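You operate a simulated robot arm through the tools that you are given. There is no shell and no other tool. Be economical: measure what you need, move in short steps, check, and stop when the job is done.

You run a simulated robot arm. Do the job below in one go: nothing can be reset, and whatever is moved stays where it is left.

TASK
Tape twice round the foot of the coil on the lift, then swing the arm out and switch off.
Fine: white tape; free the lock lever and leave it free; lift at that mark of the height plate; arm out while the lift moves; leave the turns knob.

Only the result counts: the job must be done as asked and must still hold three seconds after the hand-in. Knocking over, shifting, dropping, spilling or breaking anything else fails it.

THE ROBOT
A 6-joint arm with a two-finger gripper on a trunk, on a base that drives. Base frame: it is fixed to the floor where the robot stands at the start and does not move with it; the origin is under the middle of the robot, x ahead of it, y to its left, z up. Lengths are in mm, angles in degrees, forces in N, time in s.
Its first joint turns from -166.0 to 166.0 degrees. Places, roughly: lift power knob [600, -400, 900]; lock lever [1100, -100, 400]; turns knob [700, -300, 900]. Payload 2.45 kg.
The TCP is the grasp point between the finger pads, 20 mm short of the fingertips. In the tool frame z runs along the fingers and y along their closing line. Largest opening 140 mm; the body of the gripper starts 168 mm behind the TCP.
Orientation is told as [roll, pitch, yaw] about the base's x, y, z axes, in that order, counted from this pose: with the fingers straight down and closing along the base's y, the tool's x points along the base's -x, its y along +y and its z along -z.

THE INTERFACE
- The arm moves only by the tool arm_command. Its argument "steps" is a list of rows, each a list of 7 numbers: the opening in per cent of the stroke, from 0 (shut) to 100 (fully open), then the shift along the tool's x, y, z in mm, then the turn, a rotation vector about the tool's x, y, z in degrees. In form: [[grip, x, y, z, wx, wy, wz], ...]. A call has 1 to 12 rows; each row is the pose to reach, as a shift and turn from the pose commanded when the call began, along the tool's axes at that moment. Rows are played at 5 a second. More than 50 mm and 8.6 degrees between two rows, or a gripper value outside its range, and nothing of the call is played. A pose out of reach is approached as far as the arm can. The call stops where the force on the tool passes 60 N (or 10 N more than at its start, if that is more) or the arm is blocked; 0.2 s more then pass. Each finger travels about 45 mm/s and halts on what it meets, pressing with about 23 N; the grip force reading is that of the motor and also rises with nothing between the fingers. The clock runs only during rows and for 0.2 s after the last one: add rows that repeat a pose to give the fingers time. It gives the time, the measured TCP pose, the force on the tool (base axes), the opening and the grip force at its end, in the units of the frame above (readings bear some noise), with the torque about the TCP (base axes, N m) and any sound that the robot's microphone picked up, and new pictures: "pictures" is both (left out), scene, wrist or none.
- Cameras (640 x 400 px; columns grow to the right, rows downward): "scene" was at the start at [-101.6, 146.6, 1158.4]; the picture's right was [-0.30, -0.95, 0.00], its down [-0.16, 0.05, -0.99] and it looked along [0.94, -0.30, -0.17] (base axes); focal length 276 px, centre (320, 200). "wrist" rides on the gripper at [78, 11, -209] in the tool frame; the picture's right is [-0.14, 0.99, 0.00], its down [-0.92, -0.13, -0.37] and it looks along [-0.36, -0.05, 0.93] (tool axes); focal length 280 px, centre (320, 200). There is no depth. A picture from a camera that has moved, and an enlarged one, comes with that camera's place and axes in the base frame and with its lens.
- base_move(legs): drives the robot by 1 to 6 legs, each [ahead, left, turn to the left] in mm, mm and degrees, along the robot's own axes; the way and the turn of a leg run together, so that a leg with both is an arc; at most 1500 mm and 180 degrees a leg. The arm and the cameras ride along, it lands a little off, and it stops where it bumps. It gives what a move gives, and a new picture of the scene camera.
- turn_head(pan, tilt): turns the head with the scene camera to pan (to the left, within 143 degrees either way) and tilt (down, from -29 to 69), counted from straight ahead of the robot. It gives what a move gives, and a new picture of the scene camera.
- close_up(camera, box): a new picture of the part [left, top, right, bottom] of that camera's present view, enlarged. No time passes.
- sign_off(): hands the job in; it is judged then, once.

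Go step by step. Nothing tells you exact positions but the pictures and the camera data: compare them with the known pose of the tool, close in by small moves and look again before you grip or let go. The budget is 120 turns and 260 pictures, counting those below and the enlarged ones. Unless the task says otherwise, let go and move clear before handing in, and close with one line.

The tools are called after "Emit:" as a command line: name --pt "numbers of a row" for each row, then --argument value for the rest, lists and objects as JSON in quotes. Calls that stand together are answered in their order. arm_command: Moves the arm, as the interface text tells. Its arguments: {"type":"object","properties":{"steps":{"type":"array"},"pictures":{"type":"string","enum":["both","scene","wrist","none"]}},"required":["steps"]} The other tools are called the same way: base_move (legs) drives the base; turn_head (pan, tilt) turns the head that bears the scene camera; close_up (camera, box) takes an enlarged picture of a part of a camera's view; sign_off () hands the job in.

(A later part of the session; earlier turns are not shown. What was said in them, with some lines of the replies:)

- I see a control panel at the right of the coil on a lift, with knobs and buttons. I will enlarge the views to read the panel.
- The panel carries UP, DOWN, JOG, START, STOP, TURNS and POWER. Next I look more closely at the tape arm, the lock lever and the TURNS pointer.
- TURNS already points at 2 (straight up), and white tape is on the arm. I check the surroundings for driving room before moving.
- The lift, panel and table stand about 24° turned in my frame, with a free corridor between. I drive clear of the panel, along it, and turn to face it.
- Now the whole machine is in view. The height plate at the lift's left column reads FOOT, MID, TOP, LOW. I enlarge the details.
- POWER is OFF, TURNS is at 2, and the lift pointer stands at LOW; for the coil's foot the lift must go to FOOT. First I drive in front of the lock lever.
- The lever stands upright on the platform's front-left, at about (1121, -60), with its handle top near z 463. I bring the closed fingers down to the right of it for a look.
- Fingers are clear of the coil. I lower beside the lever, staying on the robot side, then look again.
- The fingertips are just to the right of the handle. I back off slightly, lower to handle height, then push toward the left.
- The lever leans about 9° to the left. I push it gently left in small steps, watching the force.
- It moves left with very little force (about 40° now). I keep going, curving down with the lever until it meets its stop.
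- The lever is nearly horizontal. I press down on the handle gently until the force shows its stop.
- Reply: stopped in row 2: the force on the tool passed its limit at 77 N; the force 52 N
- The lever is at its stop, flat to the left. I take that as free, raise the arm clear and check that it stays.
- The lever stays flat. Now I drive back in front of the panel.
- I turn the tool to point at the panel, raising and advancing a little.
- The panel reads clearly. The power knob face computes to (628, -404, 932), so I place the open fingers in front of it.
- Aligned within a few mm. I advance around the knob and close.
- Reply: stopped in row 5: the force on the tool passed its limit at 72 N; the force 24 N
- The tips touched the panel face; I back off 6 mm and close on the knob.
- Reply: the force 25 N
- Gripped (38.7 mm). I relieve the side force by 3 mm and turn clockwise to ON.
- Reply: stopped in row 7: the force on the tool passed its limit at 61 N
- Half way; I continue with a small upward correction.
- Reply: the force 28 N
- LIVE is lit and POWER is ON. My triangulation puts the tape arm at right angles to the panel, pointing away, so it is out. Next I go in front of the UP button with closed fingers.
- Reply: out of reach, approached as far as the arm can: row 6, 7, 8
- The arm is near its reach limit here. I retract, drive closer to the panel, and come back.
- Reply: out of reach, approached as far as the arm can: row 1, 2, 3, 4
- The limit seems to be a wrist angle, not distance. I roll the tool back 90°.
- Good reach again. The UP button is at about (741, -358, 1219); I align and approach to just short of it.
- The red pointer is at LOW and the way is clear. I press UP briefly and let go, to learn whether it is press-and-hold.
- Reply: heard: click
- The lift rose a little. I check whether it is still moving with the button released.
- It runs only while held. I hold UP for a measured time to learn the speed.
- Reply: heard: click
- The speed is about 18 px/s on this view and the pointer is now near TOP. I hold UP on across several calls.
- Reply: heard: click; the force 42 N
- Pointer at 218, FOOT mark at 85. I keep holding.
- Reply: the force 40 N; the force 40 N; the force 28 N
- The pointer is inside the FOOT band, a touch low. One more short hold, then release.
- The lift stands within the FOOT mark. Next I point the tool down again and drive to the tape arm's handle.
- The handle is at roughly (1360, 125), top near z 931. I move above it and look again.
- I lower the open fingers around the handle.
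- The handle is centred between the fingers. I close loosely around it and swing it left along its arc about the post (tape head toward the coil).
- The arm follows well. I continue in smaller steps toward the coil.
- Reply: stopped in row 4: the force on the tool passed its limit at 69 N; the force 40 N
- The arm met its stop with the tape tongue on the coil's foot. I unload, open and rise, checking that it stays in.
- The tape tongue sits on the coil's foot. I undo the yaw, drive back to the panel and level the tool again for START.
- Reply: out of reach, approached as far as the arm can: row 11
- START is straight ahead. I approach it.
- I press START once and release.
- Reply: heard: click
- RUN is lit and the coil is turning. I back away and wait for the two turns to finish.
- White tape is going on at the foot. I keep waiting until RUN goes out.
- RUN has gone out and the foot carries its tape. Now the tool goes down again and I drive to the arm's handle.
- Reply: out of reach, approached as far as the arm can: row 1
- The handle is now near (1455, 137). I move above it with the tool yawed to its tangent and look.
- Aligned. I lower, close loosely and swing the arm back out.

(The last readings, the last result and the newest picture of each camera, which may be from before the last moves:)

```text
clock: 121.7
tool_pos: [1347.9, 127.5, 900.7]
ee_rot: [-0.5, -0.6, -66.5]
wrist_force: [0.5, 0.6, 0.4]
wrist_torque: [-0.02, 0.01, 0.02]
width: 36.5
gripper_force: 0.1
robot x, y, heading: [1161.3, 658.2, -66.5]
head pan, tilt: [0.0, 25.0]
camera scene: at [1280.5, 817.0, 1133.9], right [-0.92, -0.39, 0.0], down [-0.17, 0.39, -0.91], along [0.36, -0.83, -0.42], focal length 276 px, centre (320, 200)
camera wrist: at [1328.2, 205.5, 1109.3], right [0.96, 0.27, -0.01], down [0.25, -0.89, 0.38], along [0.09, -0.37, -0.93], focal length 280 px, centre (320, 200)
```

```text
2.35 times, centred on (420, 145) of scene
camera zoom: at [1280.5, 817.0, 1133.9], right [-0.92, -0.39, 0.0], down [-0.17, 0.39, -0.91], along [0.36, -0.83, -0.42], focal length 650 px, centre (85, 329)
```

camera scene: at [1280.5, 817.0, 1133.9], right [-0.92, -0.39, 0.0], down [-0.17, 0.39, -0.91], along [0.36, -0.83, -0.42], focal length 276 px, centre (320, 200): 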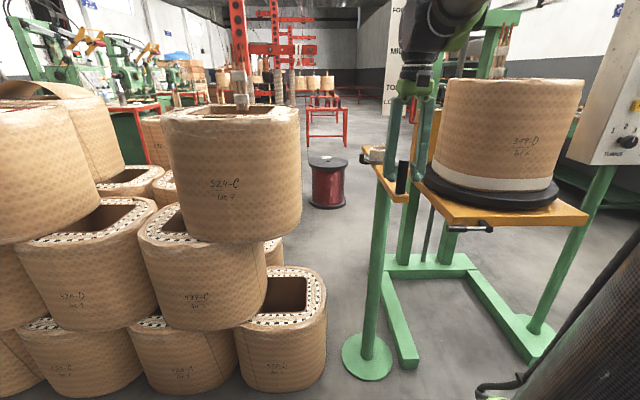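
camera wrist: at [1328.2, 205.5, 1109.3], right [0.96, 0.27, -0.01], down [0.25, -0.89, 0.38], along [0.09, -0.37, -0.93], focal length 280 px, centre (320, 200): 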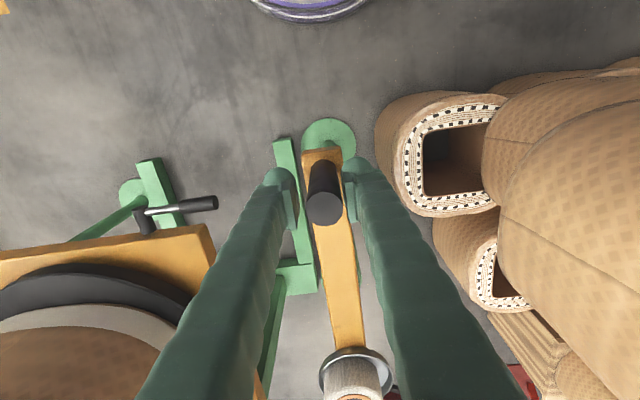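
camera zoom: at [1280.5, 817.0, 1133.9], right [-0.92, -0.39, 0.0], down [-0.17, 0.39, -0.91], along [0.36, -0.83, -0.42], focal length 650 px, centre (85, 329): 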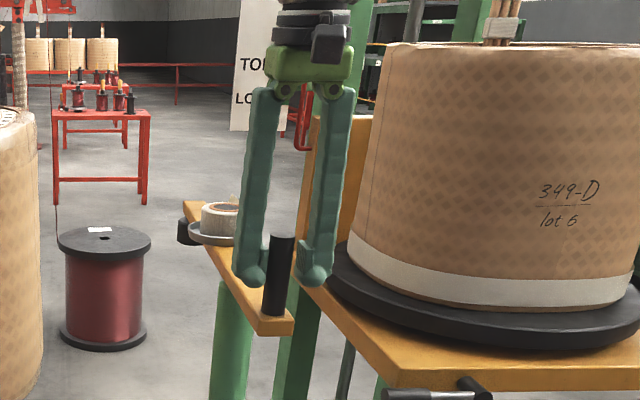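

It's practically back at its original angle. I push a little further to find the out-stop.

Emit:
arm_command --pt "26 0 -6 0 0 0 -2" --pt "26 0 -12 0 0 0 -4" --pt "26 0 -18 0 0 0 -6" --pt "26 -0.5 -24 0 0 0 -8" --pictures "wrist"

```text
clock: 122.6
tool_pos: [1340.2, 120.4, 901.1]
ee_rot: [-0.3, -0.7, -59.6]
wrist_force: [33.4, 14.8, -7.9]
wrist_torque: [-0.51, 0.95, -0.32]
width: 56.3
gripper_force: 15.3
robot x, y, heading: [1159.4, 657.3, -66.4]
head pan, tilt: [0.0, 25.0]
stopped in row 4: the force on the tool passed its limit at 64 N (the readings are from after the stop); the commanded pose is now the measured one
camera wrist: at [1309.4, 195.4, 1109.1], right [0.92, 0.38, 0.0], down [0.35, -0.85, 0.38], along [0.14, -0.35, -0.92], focal length 280 px, centre (320, 200)
```

wrist: 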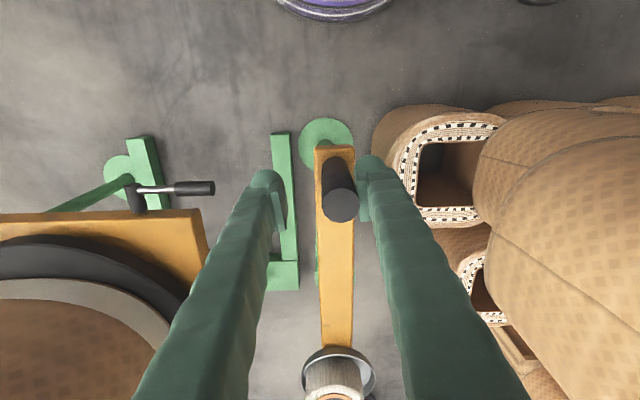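

The arm is at its out-stop. I unload, open, rise, and drive back to the panel for POWER.

Emit:
arm_command --pt "56 0 8 0 0 0 0" --pt "62 0 6 0 0 0 0" --pt "62 0 6 -45 0 0 0" --pt "62 0 6 -90 0 0 2" --pt "62 0 6 -135 0 0 4" --pt "62 10 6 -170 0 0 6" --pictures "wrist"

Emit:
base_move --legs '[[0, -930, 0]]'

Emit:
turn_head --pan 0 --tilt 15

```text
clock: 124.0
tool_pos: [1336.7, 134.8, 1072.1]
ee_rot: [-0.2, -0.7, -65.8]
wrist_force: [-0.5, -0.3, -0.2]
wrist_torque: [-0.03, 0.02, -0.04]
width: 86.9
gripper_force: 0.0
robot x, y, heading: [1156.3, 659.2, -66.7]
head pan, tilt: [0.0, 25.0]
camera wrist: at [1313.7, 211.7, 1279.1], right [0.96, 0.28, 0.0], down [0.26, -0.89, 0.38], along [0.1, -0.37, -0.92], focal length 280 px, centre (320, 200)
```

wrist: 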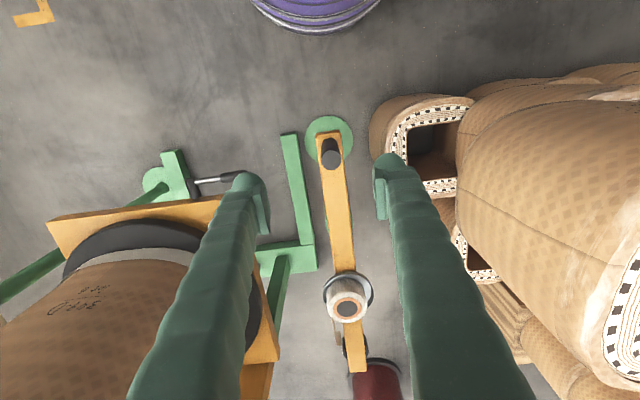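

```text
clock: 128.9
tool_pos: [472.3, -239.4, 1072.3]
ee_rot: [-0.3, -0.7, -65.8]
wrist_force: [-0.3, -1.1, -0.3]
wrist_torque: [0.01, 0.03, 0.03]
width: 86.9
gripper_force: 0.0
robot x, y, heading: [294.3, 281.8, -66.6]
head pan, tilt: [0.0, 25.0]
camera scene: at [416.8, 443.3, 1133.9], right [-0.92, -0.4, 0.0], down [-0.17, 0.39, -0.91], along [0.36, -0.83, -0.42], focal length 276 px, centre (320, 200)
```

scene: 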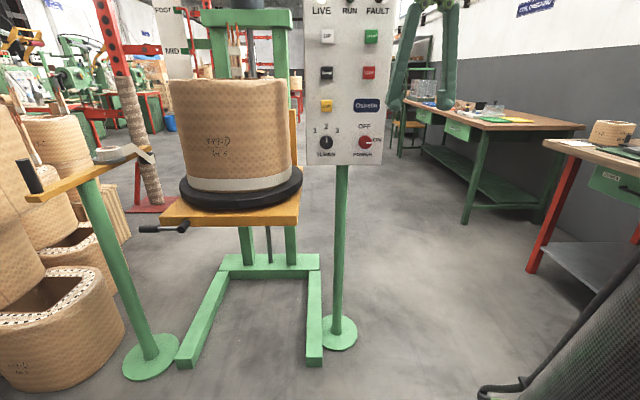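

```text
clock: 129.6
tool_pos: [471.8, -240.2, 1069.8]
ee_rot: [-0.3, -0.8, -65.8]
wrist_force: [0.1, 0.2, -0.5]
wrist_torque: [-0.02, 0.02, 0.01]
width: 86.8
gripper_force: 0.1
robot x, y, heading: [298.0, 287.1, -66.6]
head pan, tilt: [0.0, 15.0]
camera scene: at [417.3, 442.1, 1150.1], right [-0.92, -0.4, 0.0], down [-0.1, 0.24, -0.97], along [0.38, -0.89, -0.26], focal length 276 px, centre (320, 200)
```

scene: 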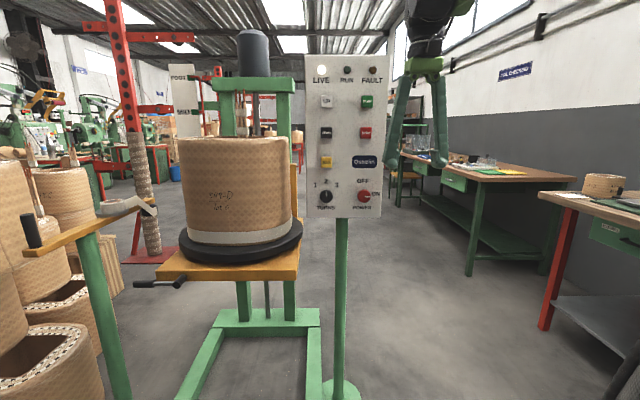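

Tape arm out, foot taped, lift at FOOT. I level the tool in front of the POWER knob.

Emit:
arm_command --pt "60 -6 7 12 0 -8.2 0" --pt "60 -12 14 24 0 -16.4 0" --pt "60 -18 21 36 0 -24.6 0" --pt "60 -24 28 48 0 -32.8 0" --pt "60 -30 35 60 0 -41 0" --pt "60 -36 42 72 0 -49.2 0" --pt "60 -42 49 84 0 -57.4 0" --pt "60 -48 56 96 0 -65.6 0" --pt "60 -54 63 108 0 -73.8 0" --pt "60 -60 72 120 0 -82 0" --pt "60 -66 80 135 0 -89.5 0" --pictures "none"

Emit:
arm_command --pt "60 0 0 0 0 0 8.2" --pt "60 0 0 0 0 0 16.4" --pt "60 0 0 0 0 0 24.6" --pt "60 0 0 0 0 0 32.8" --pt "60 0 0 0 0 0 41" --pt "60 0 0 0 0 0 49.2" --pt "60 0 0 0 0 0 57.4" --pt "60 0 0 0 0 0 65.6" --pt "60 0 0 0 0 0 73.8" --pt "60 0 0 0 0 0 82" --pt "60 0 0 0 0 0 90" --pictures "both"

```text
clock: 132.0
tool_pos: [563.2, -271.8, 943.7]
ee_rot: [-4.4, -86.6, -62.0]
wrist_force: [-0.3, 0.5, 0.3]
wrist_torque: [-0.04, 0.01, -0.03]
width: 83.9
gripper_force: 0.1
out of reach, approached as far as the arm can: row 11
robot x, y, heading: [296.8, 284.8, -66.7]
head pan, tilt: [0.0, 15.0]
```

```text
clock: 134.4
tool_pos: [563.8, -270.6, 945.1]
ee_rot: [86.3, -0.3, -156.6]
wrist_force: [-0.2, -0.2, -0.5]
wrist_torque: [-0.01, 0.03, 0.0]
width: 84.2
gripper_force: 0.1
robot x, y, heading: [299.9, 287.5, -66.9]
head pan, tilt: [0.0, 15.0]
camera scene: at [417.2, 442.2, 1150.1], right [-0.92, -0.4, 0.0], down [-0.1, 0.24, -0.97], along [0.38, -0.89, -0.26], focal length 276 px, centre (320, 200)
camera wrist: at [552.6, -49.7, 967.3], right [-0.1, -0.11, 0.99], down [-0.99, -0.02, -0.1], along [0.03, -0.99, -0.11], focal length 280 px, centre (320, 200)
```

scene: 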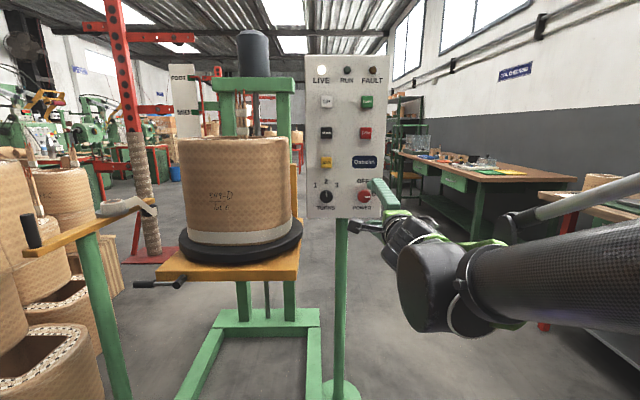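
wrist: 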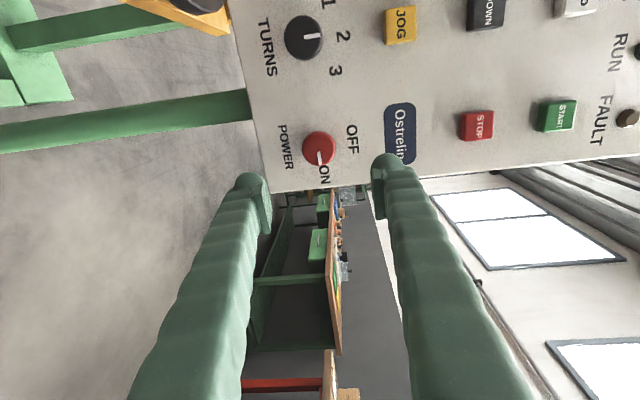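

I straighten the 3.7° tilt and approach the knob part-way.

Emit:
arm_command --pt "60 4 0 30 -2 0 0" --pt "60 8 0 60 -3.7 0 0" --pt "60 11.5 0 85 -3.7 0 0" --pictures "wrist"

Emit:
close_up --camera "wrist" --box '[220, 80, 420, 230]'

```text
clock: 135.2
tool_pos: [604.0, -345.5, 940.0]
ee_rot: [89.5, -0.5, -156.4]
wrist_force: [0.2, -0.5, -0.1]
wrist_torque: [-0.02, 0.01, 0.0]
width: 84.2
gripper_force: 0.2
robot x, y, heading: [296.0, 282.5, -66.5]
head pan, tilt: [0.0, 15.0]
camera wrist: at [592.2, -123.5, 951.7], right [-0.11, -0.06, 0.99], down [-0.99, -0.03, -0.12], along [0.04, -1.0, -0.06], focal length 280 px, centre (320, 200)
```

wrist: 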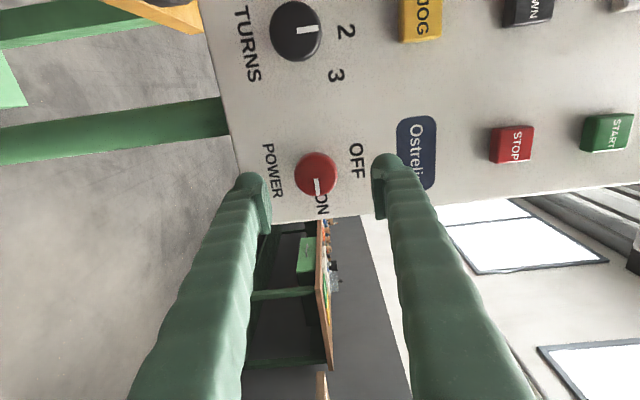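

```text
2.67 times, centred on (320, 155) of wrist
camera zoom: at [592.2, -123.5, 951.7], right [-0.11, -0.06, 0.99], down [-0.99, -0.03, -0.12], along [0.04, -1.0, -0.06], focal length 748 px, centre (320, 320)
```

zoom: 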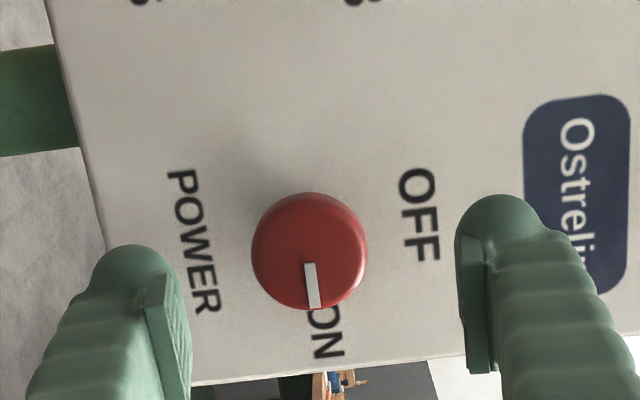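

Emit:
arm_command --pt "60 2 -3 30 0 0 0" --pt "60 3 -5 50 0 0 0" --pt "60 3 -5 57 0 0 0" --pt "10 3 -5 57 0 0 0" --pt "10 3 -5 57 0 0 0" --pt "10 3 -5 57 0 0 0" --pt "10 3 -5 57 0 0 0" --pictures "wrist"

```text
clock: 136.8
tool_pos: [630.0, -395.3, 934.6]
ee_rot: [89.4, -0.4, -156.4]
wrist_force: [2.6, -6.9, 35.1]
wrist_torque: [0.04, 0.11, 0.02]
width: 38.4
gripper_force: 33.4
robot x, y, heading: [297.0, 284.4, -66.5]
head pan, tilt: [0.0, 15.0]
camera wrist: at [618.8, -173.6, 947.2], right [-0.11, -0.06, 0.99], down [-0.99, -0.03, -0.12], along [0.04, -1.0, -0.06], focal length 280 px, centre (320, 200)
```

wrist: 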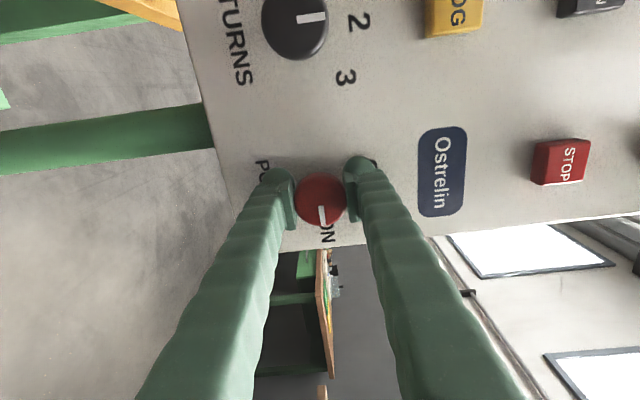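

Gripped. I relieve the vertical force and turn counter-clockwise to OFF.

Emit:
arm_command --pt "10 0 2.5 0 0 0 0" --pt "10 0 2.5 0 0 0 -8" --pt "10 0 2.5 0 0 0 -16" --pt "10 0 2.5 0 0 0 -24" --pt "10 0 2.5 0 0 0 -32" --pt "10 0 2.5 0 0 0 -40" --pictures "none"

```text
clock: 138.1
tool_pos: [629.8, -394.9, 934.1]
ee_rot: [90.1, -34.8, -156.8]
wrist_force: [1.4, -11.4, -24.2]
wrist_torque: [0.02, -0.03, 0.03]
width: 38.1
gripper_force: 45.0
robot x, y, heading: [294.4, 286.8, -66.5]
head pan, tilt: [0.0, 15.0]
stopped in row 6: the force on the tool passed its limit at 63 N (the readings are from after the stop); the commanded pose is now the measured one
```

Emit:
arm_command --pt "10 0.5 -1.5 0 0 0 0" --pt "10 0.5 -1.5 0 0 0 -7" --pt "10 0.5 -1.5 0 0 0 -14" --pt "10 0.5 -1.5 0 0 0 -21" --pt "10 0.5 -1.5 0 0 0 -28" --pictures "wrist"

```text
clock: 139.3
tool_pos: [629.8, -394.8, 932.6]
ee_rot: [90.2, -63.0, -156.9]
wrist_force: [-1.4, -18.1, 0.1]
wrist_torque: [-0.05, -0.01, -0.08]
width: 38.2
gripper_force: 45.1
robot x, y, heading: [296.2, 285.3, -66.7]
head pan, tilt: [0.0, 15.0]
camera wrist: at [588.9, -186.7, 868.2], right [0.75, 0.32, 0.57], down [-0.63, 0.13, 0.76], along [0.17, -0.94, 0.3], focal length 280 px, centre (320, 200)
```

wrist: 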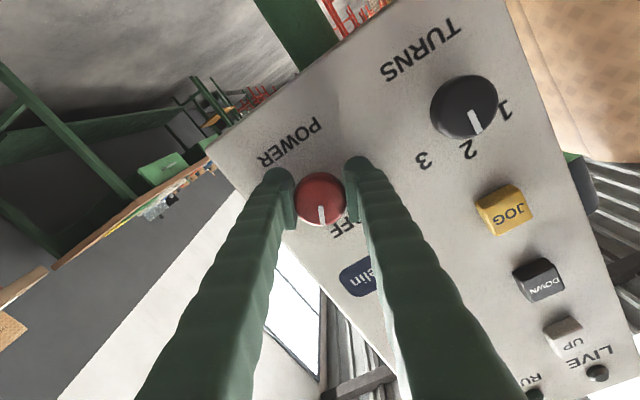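

LIVE is already dark. I finish the turn to OFF and release.

Emit:
arm_command --pt "10 0 0 0 0 0 -7" --pt "10 0 0 0 0 0 -14" --pt "10 0 0 0 0 0 -21" --pt "10 0 0 0 0 0 -27" --pt "50 0 0 0 0 0 -27" --pt "60 0 0 0 0 0 -27" --pt "60 0 0 0 0 0 -27" --pt "60 0 0 -40 0 0 -27" --pt "60 0 0 -80 0 0 -27" --pt "60 0 0 -120 0 0 -27" --pictures "both"

Emit:
close_up --camera "scene" --box '[300, 50, 400, 225]'

Emit:
close_up --camera "scene" --box '[0, 50, 320, 300]'

```text
clock: 141.5
tool_pos: [583.9, -283.5, 932.7]
ee_rot: [129.3, -89.8, 164.0]
wrist_force: [1.2, -0.1, 0.5]
wrist_torque: [0.02, -0.01, 0.01]
width: 83.9
gripper_force: 0.2
robot x, y, heading: [295.2, 287.4, -66.5]
head pan, tilt: [0.0, 15.0]
camera scene: at [417.2, 442.0, 1150.1], right [-0.92, -0.4, 0.0], down [-0.1, 0.24, -0.97], along [0.38, -0.89, -0.26], focal length 276 px, centre (320, 200)
camera wrist: at [511.4, -87.8, 853.7], right [0.91, 0.39, 0.14], down [-0.27, 0.29, 0.92], along [0.32, -0.87, 0.37], focal length 280 px, centre (320, 200)
```

scene: 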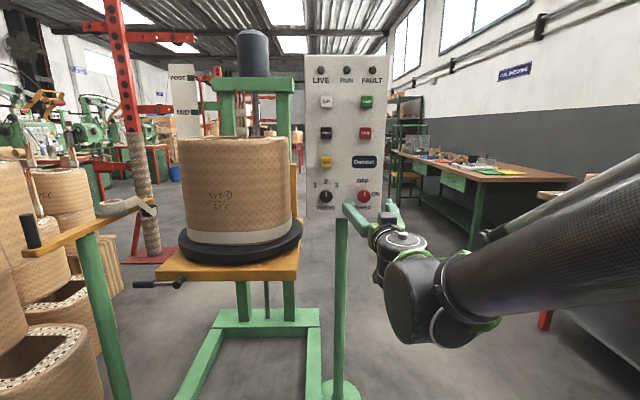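
wrist: 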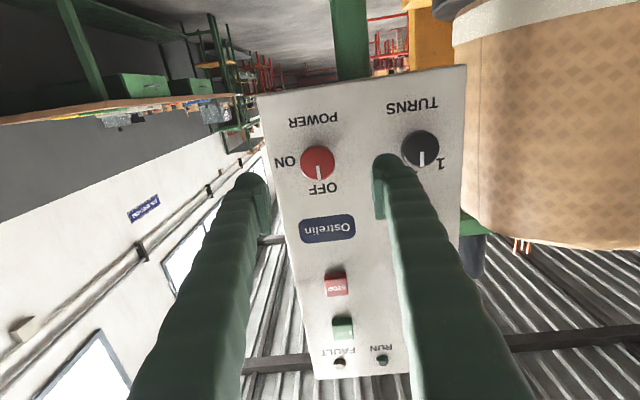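

```text
2.29 times, centred on (350, 138) of scene
camera zoom: at [417.2, 442.0, 1150.1], right [-0.92, -0.4, 0.0], down [-0.1, 0.24, -0.97], along [0.38, -0.89, -0.26], focal length 631 px, centre (251, 343)
```

zoom: 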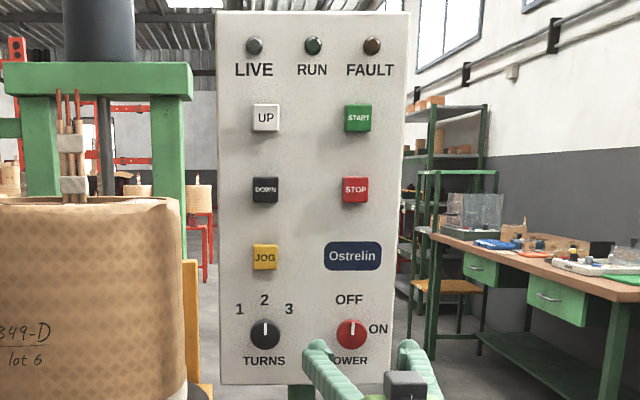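

```text
1.60 times, centred on (160, 175) of scene
camera zoom: at [417.2, 442.0, 1150.1], right [-0.92, -0.4, 0.0], down [-0.1, 0.24, -0.97], along [0.38, -0.89, -0.26], focal length 442 px, centre (576, 240)
```

zoom: 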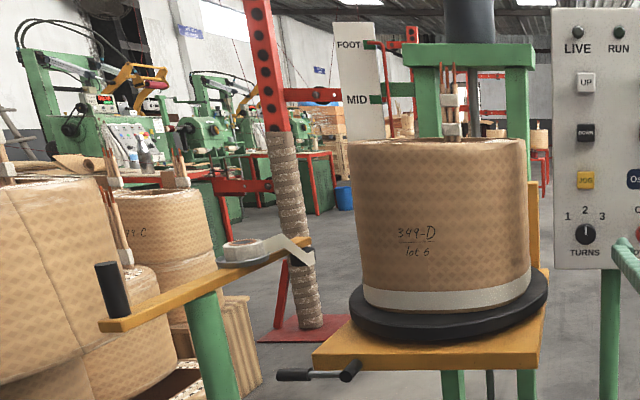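

POWER is OFF with all lamps dark, TURNS is still at 2, and the tape arm is out. The lever is still free, the foot is taped white, and the gripper is open and clear, so I hand in.

Emit:
sign_off

```text
The job is handed in.
```

The coil's foot has two turns of white tape; the tape arm is swung out and the power is off, with the lock lever left free, the lift at FOOT and the turns knob untouched at 2.
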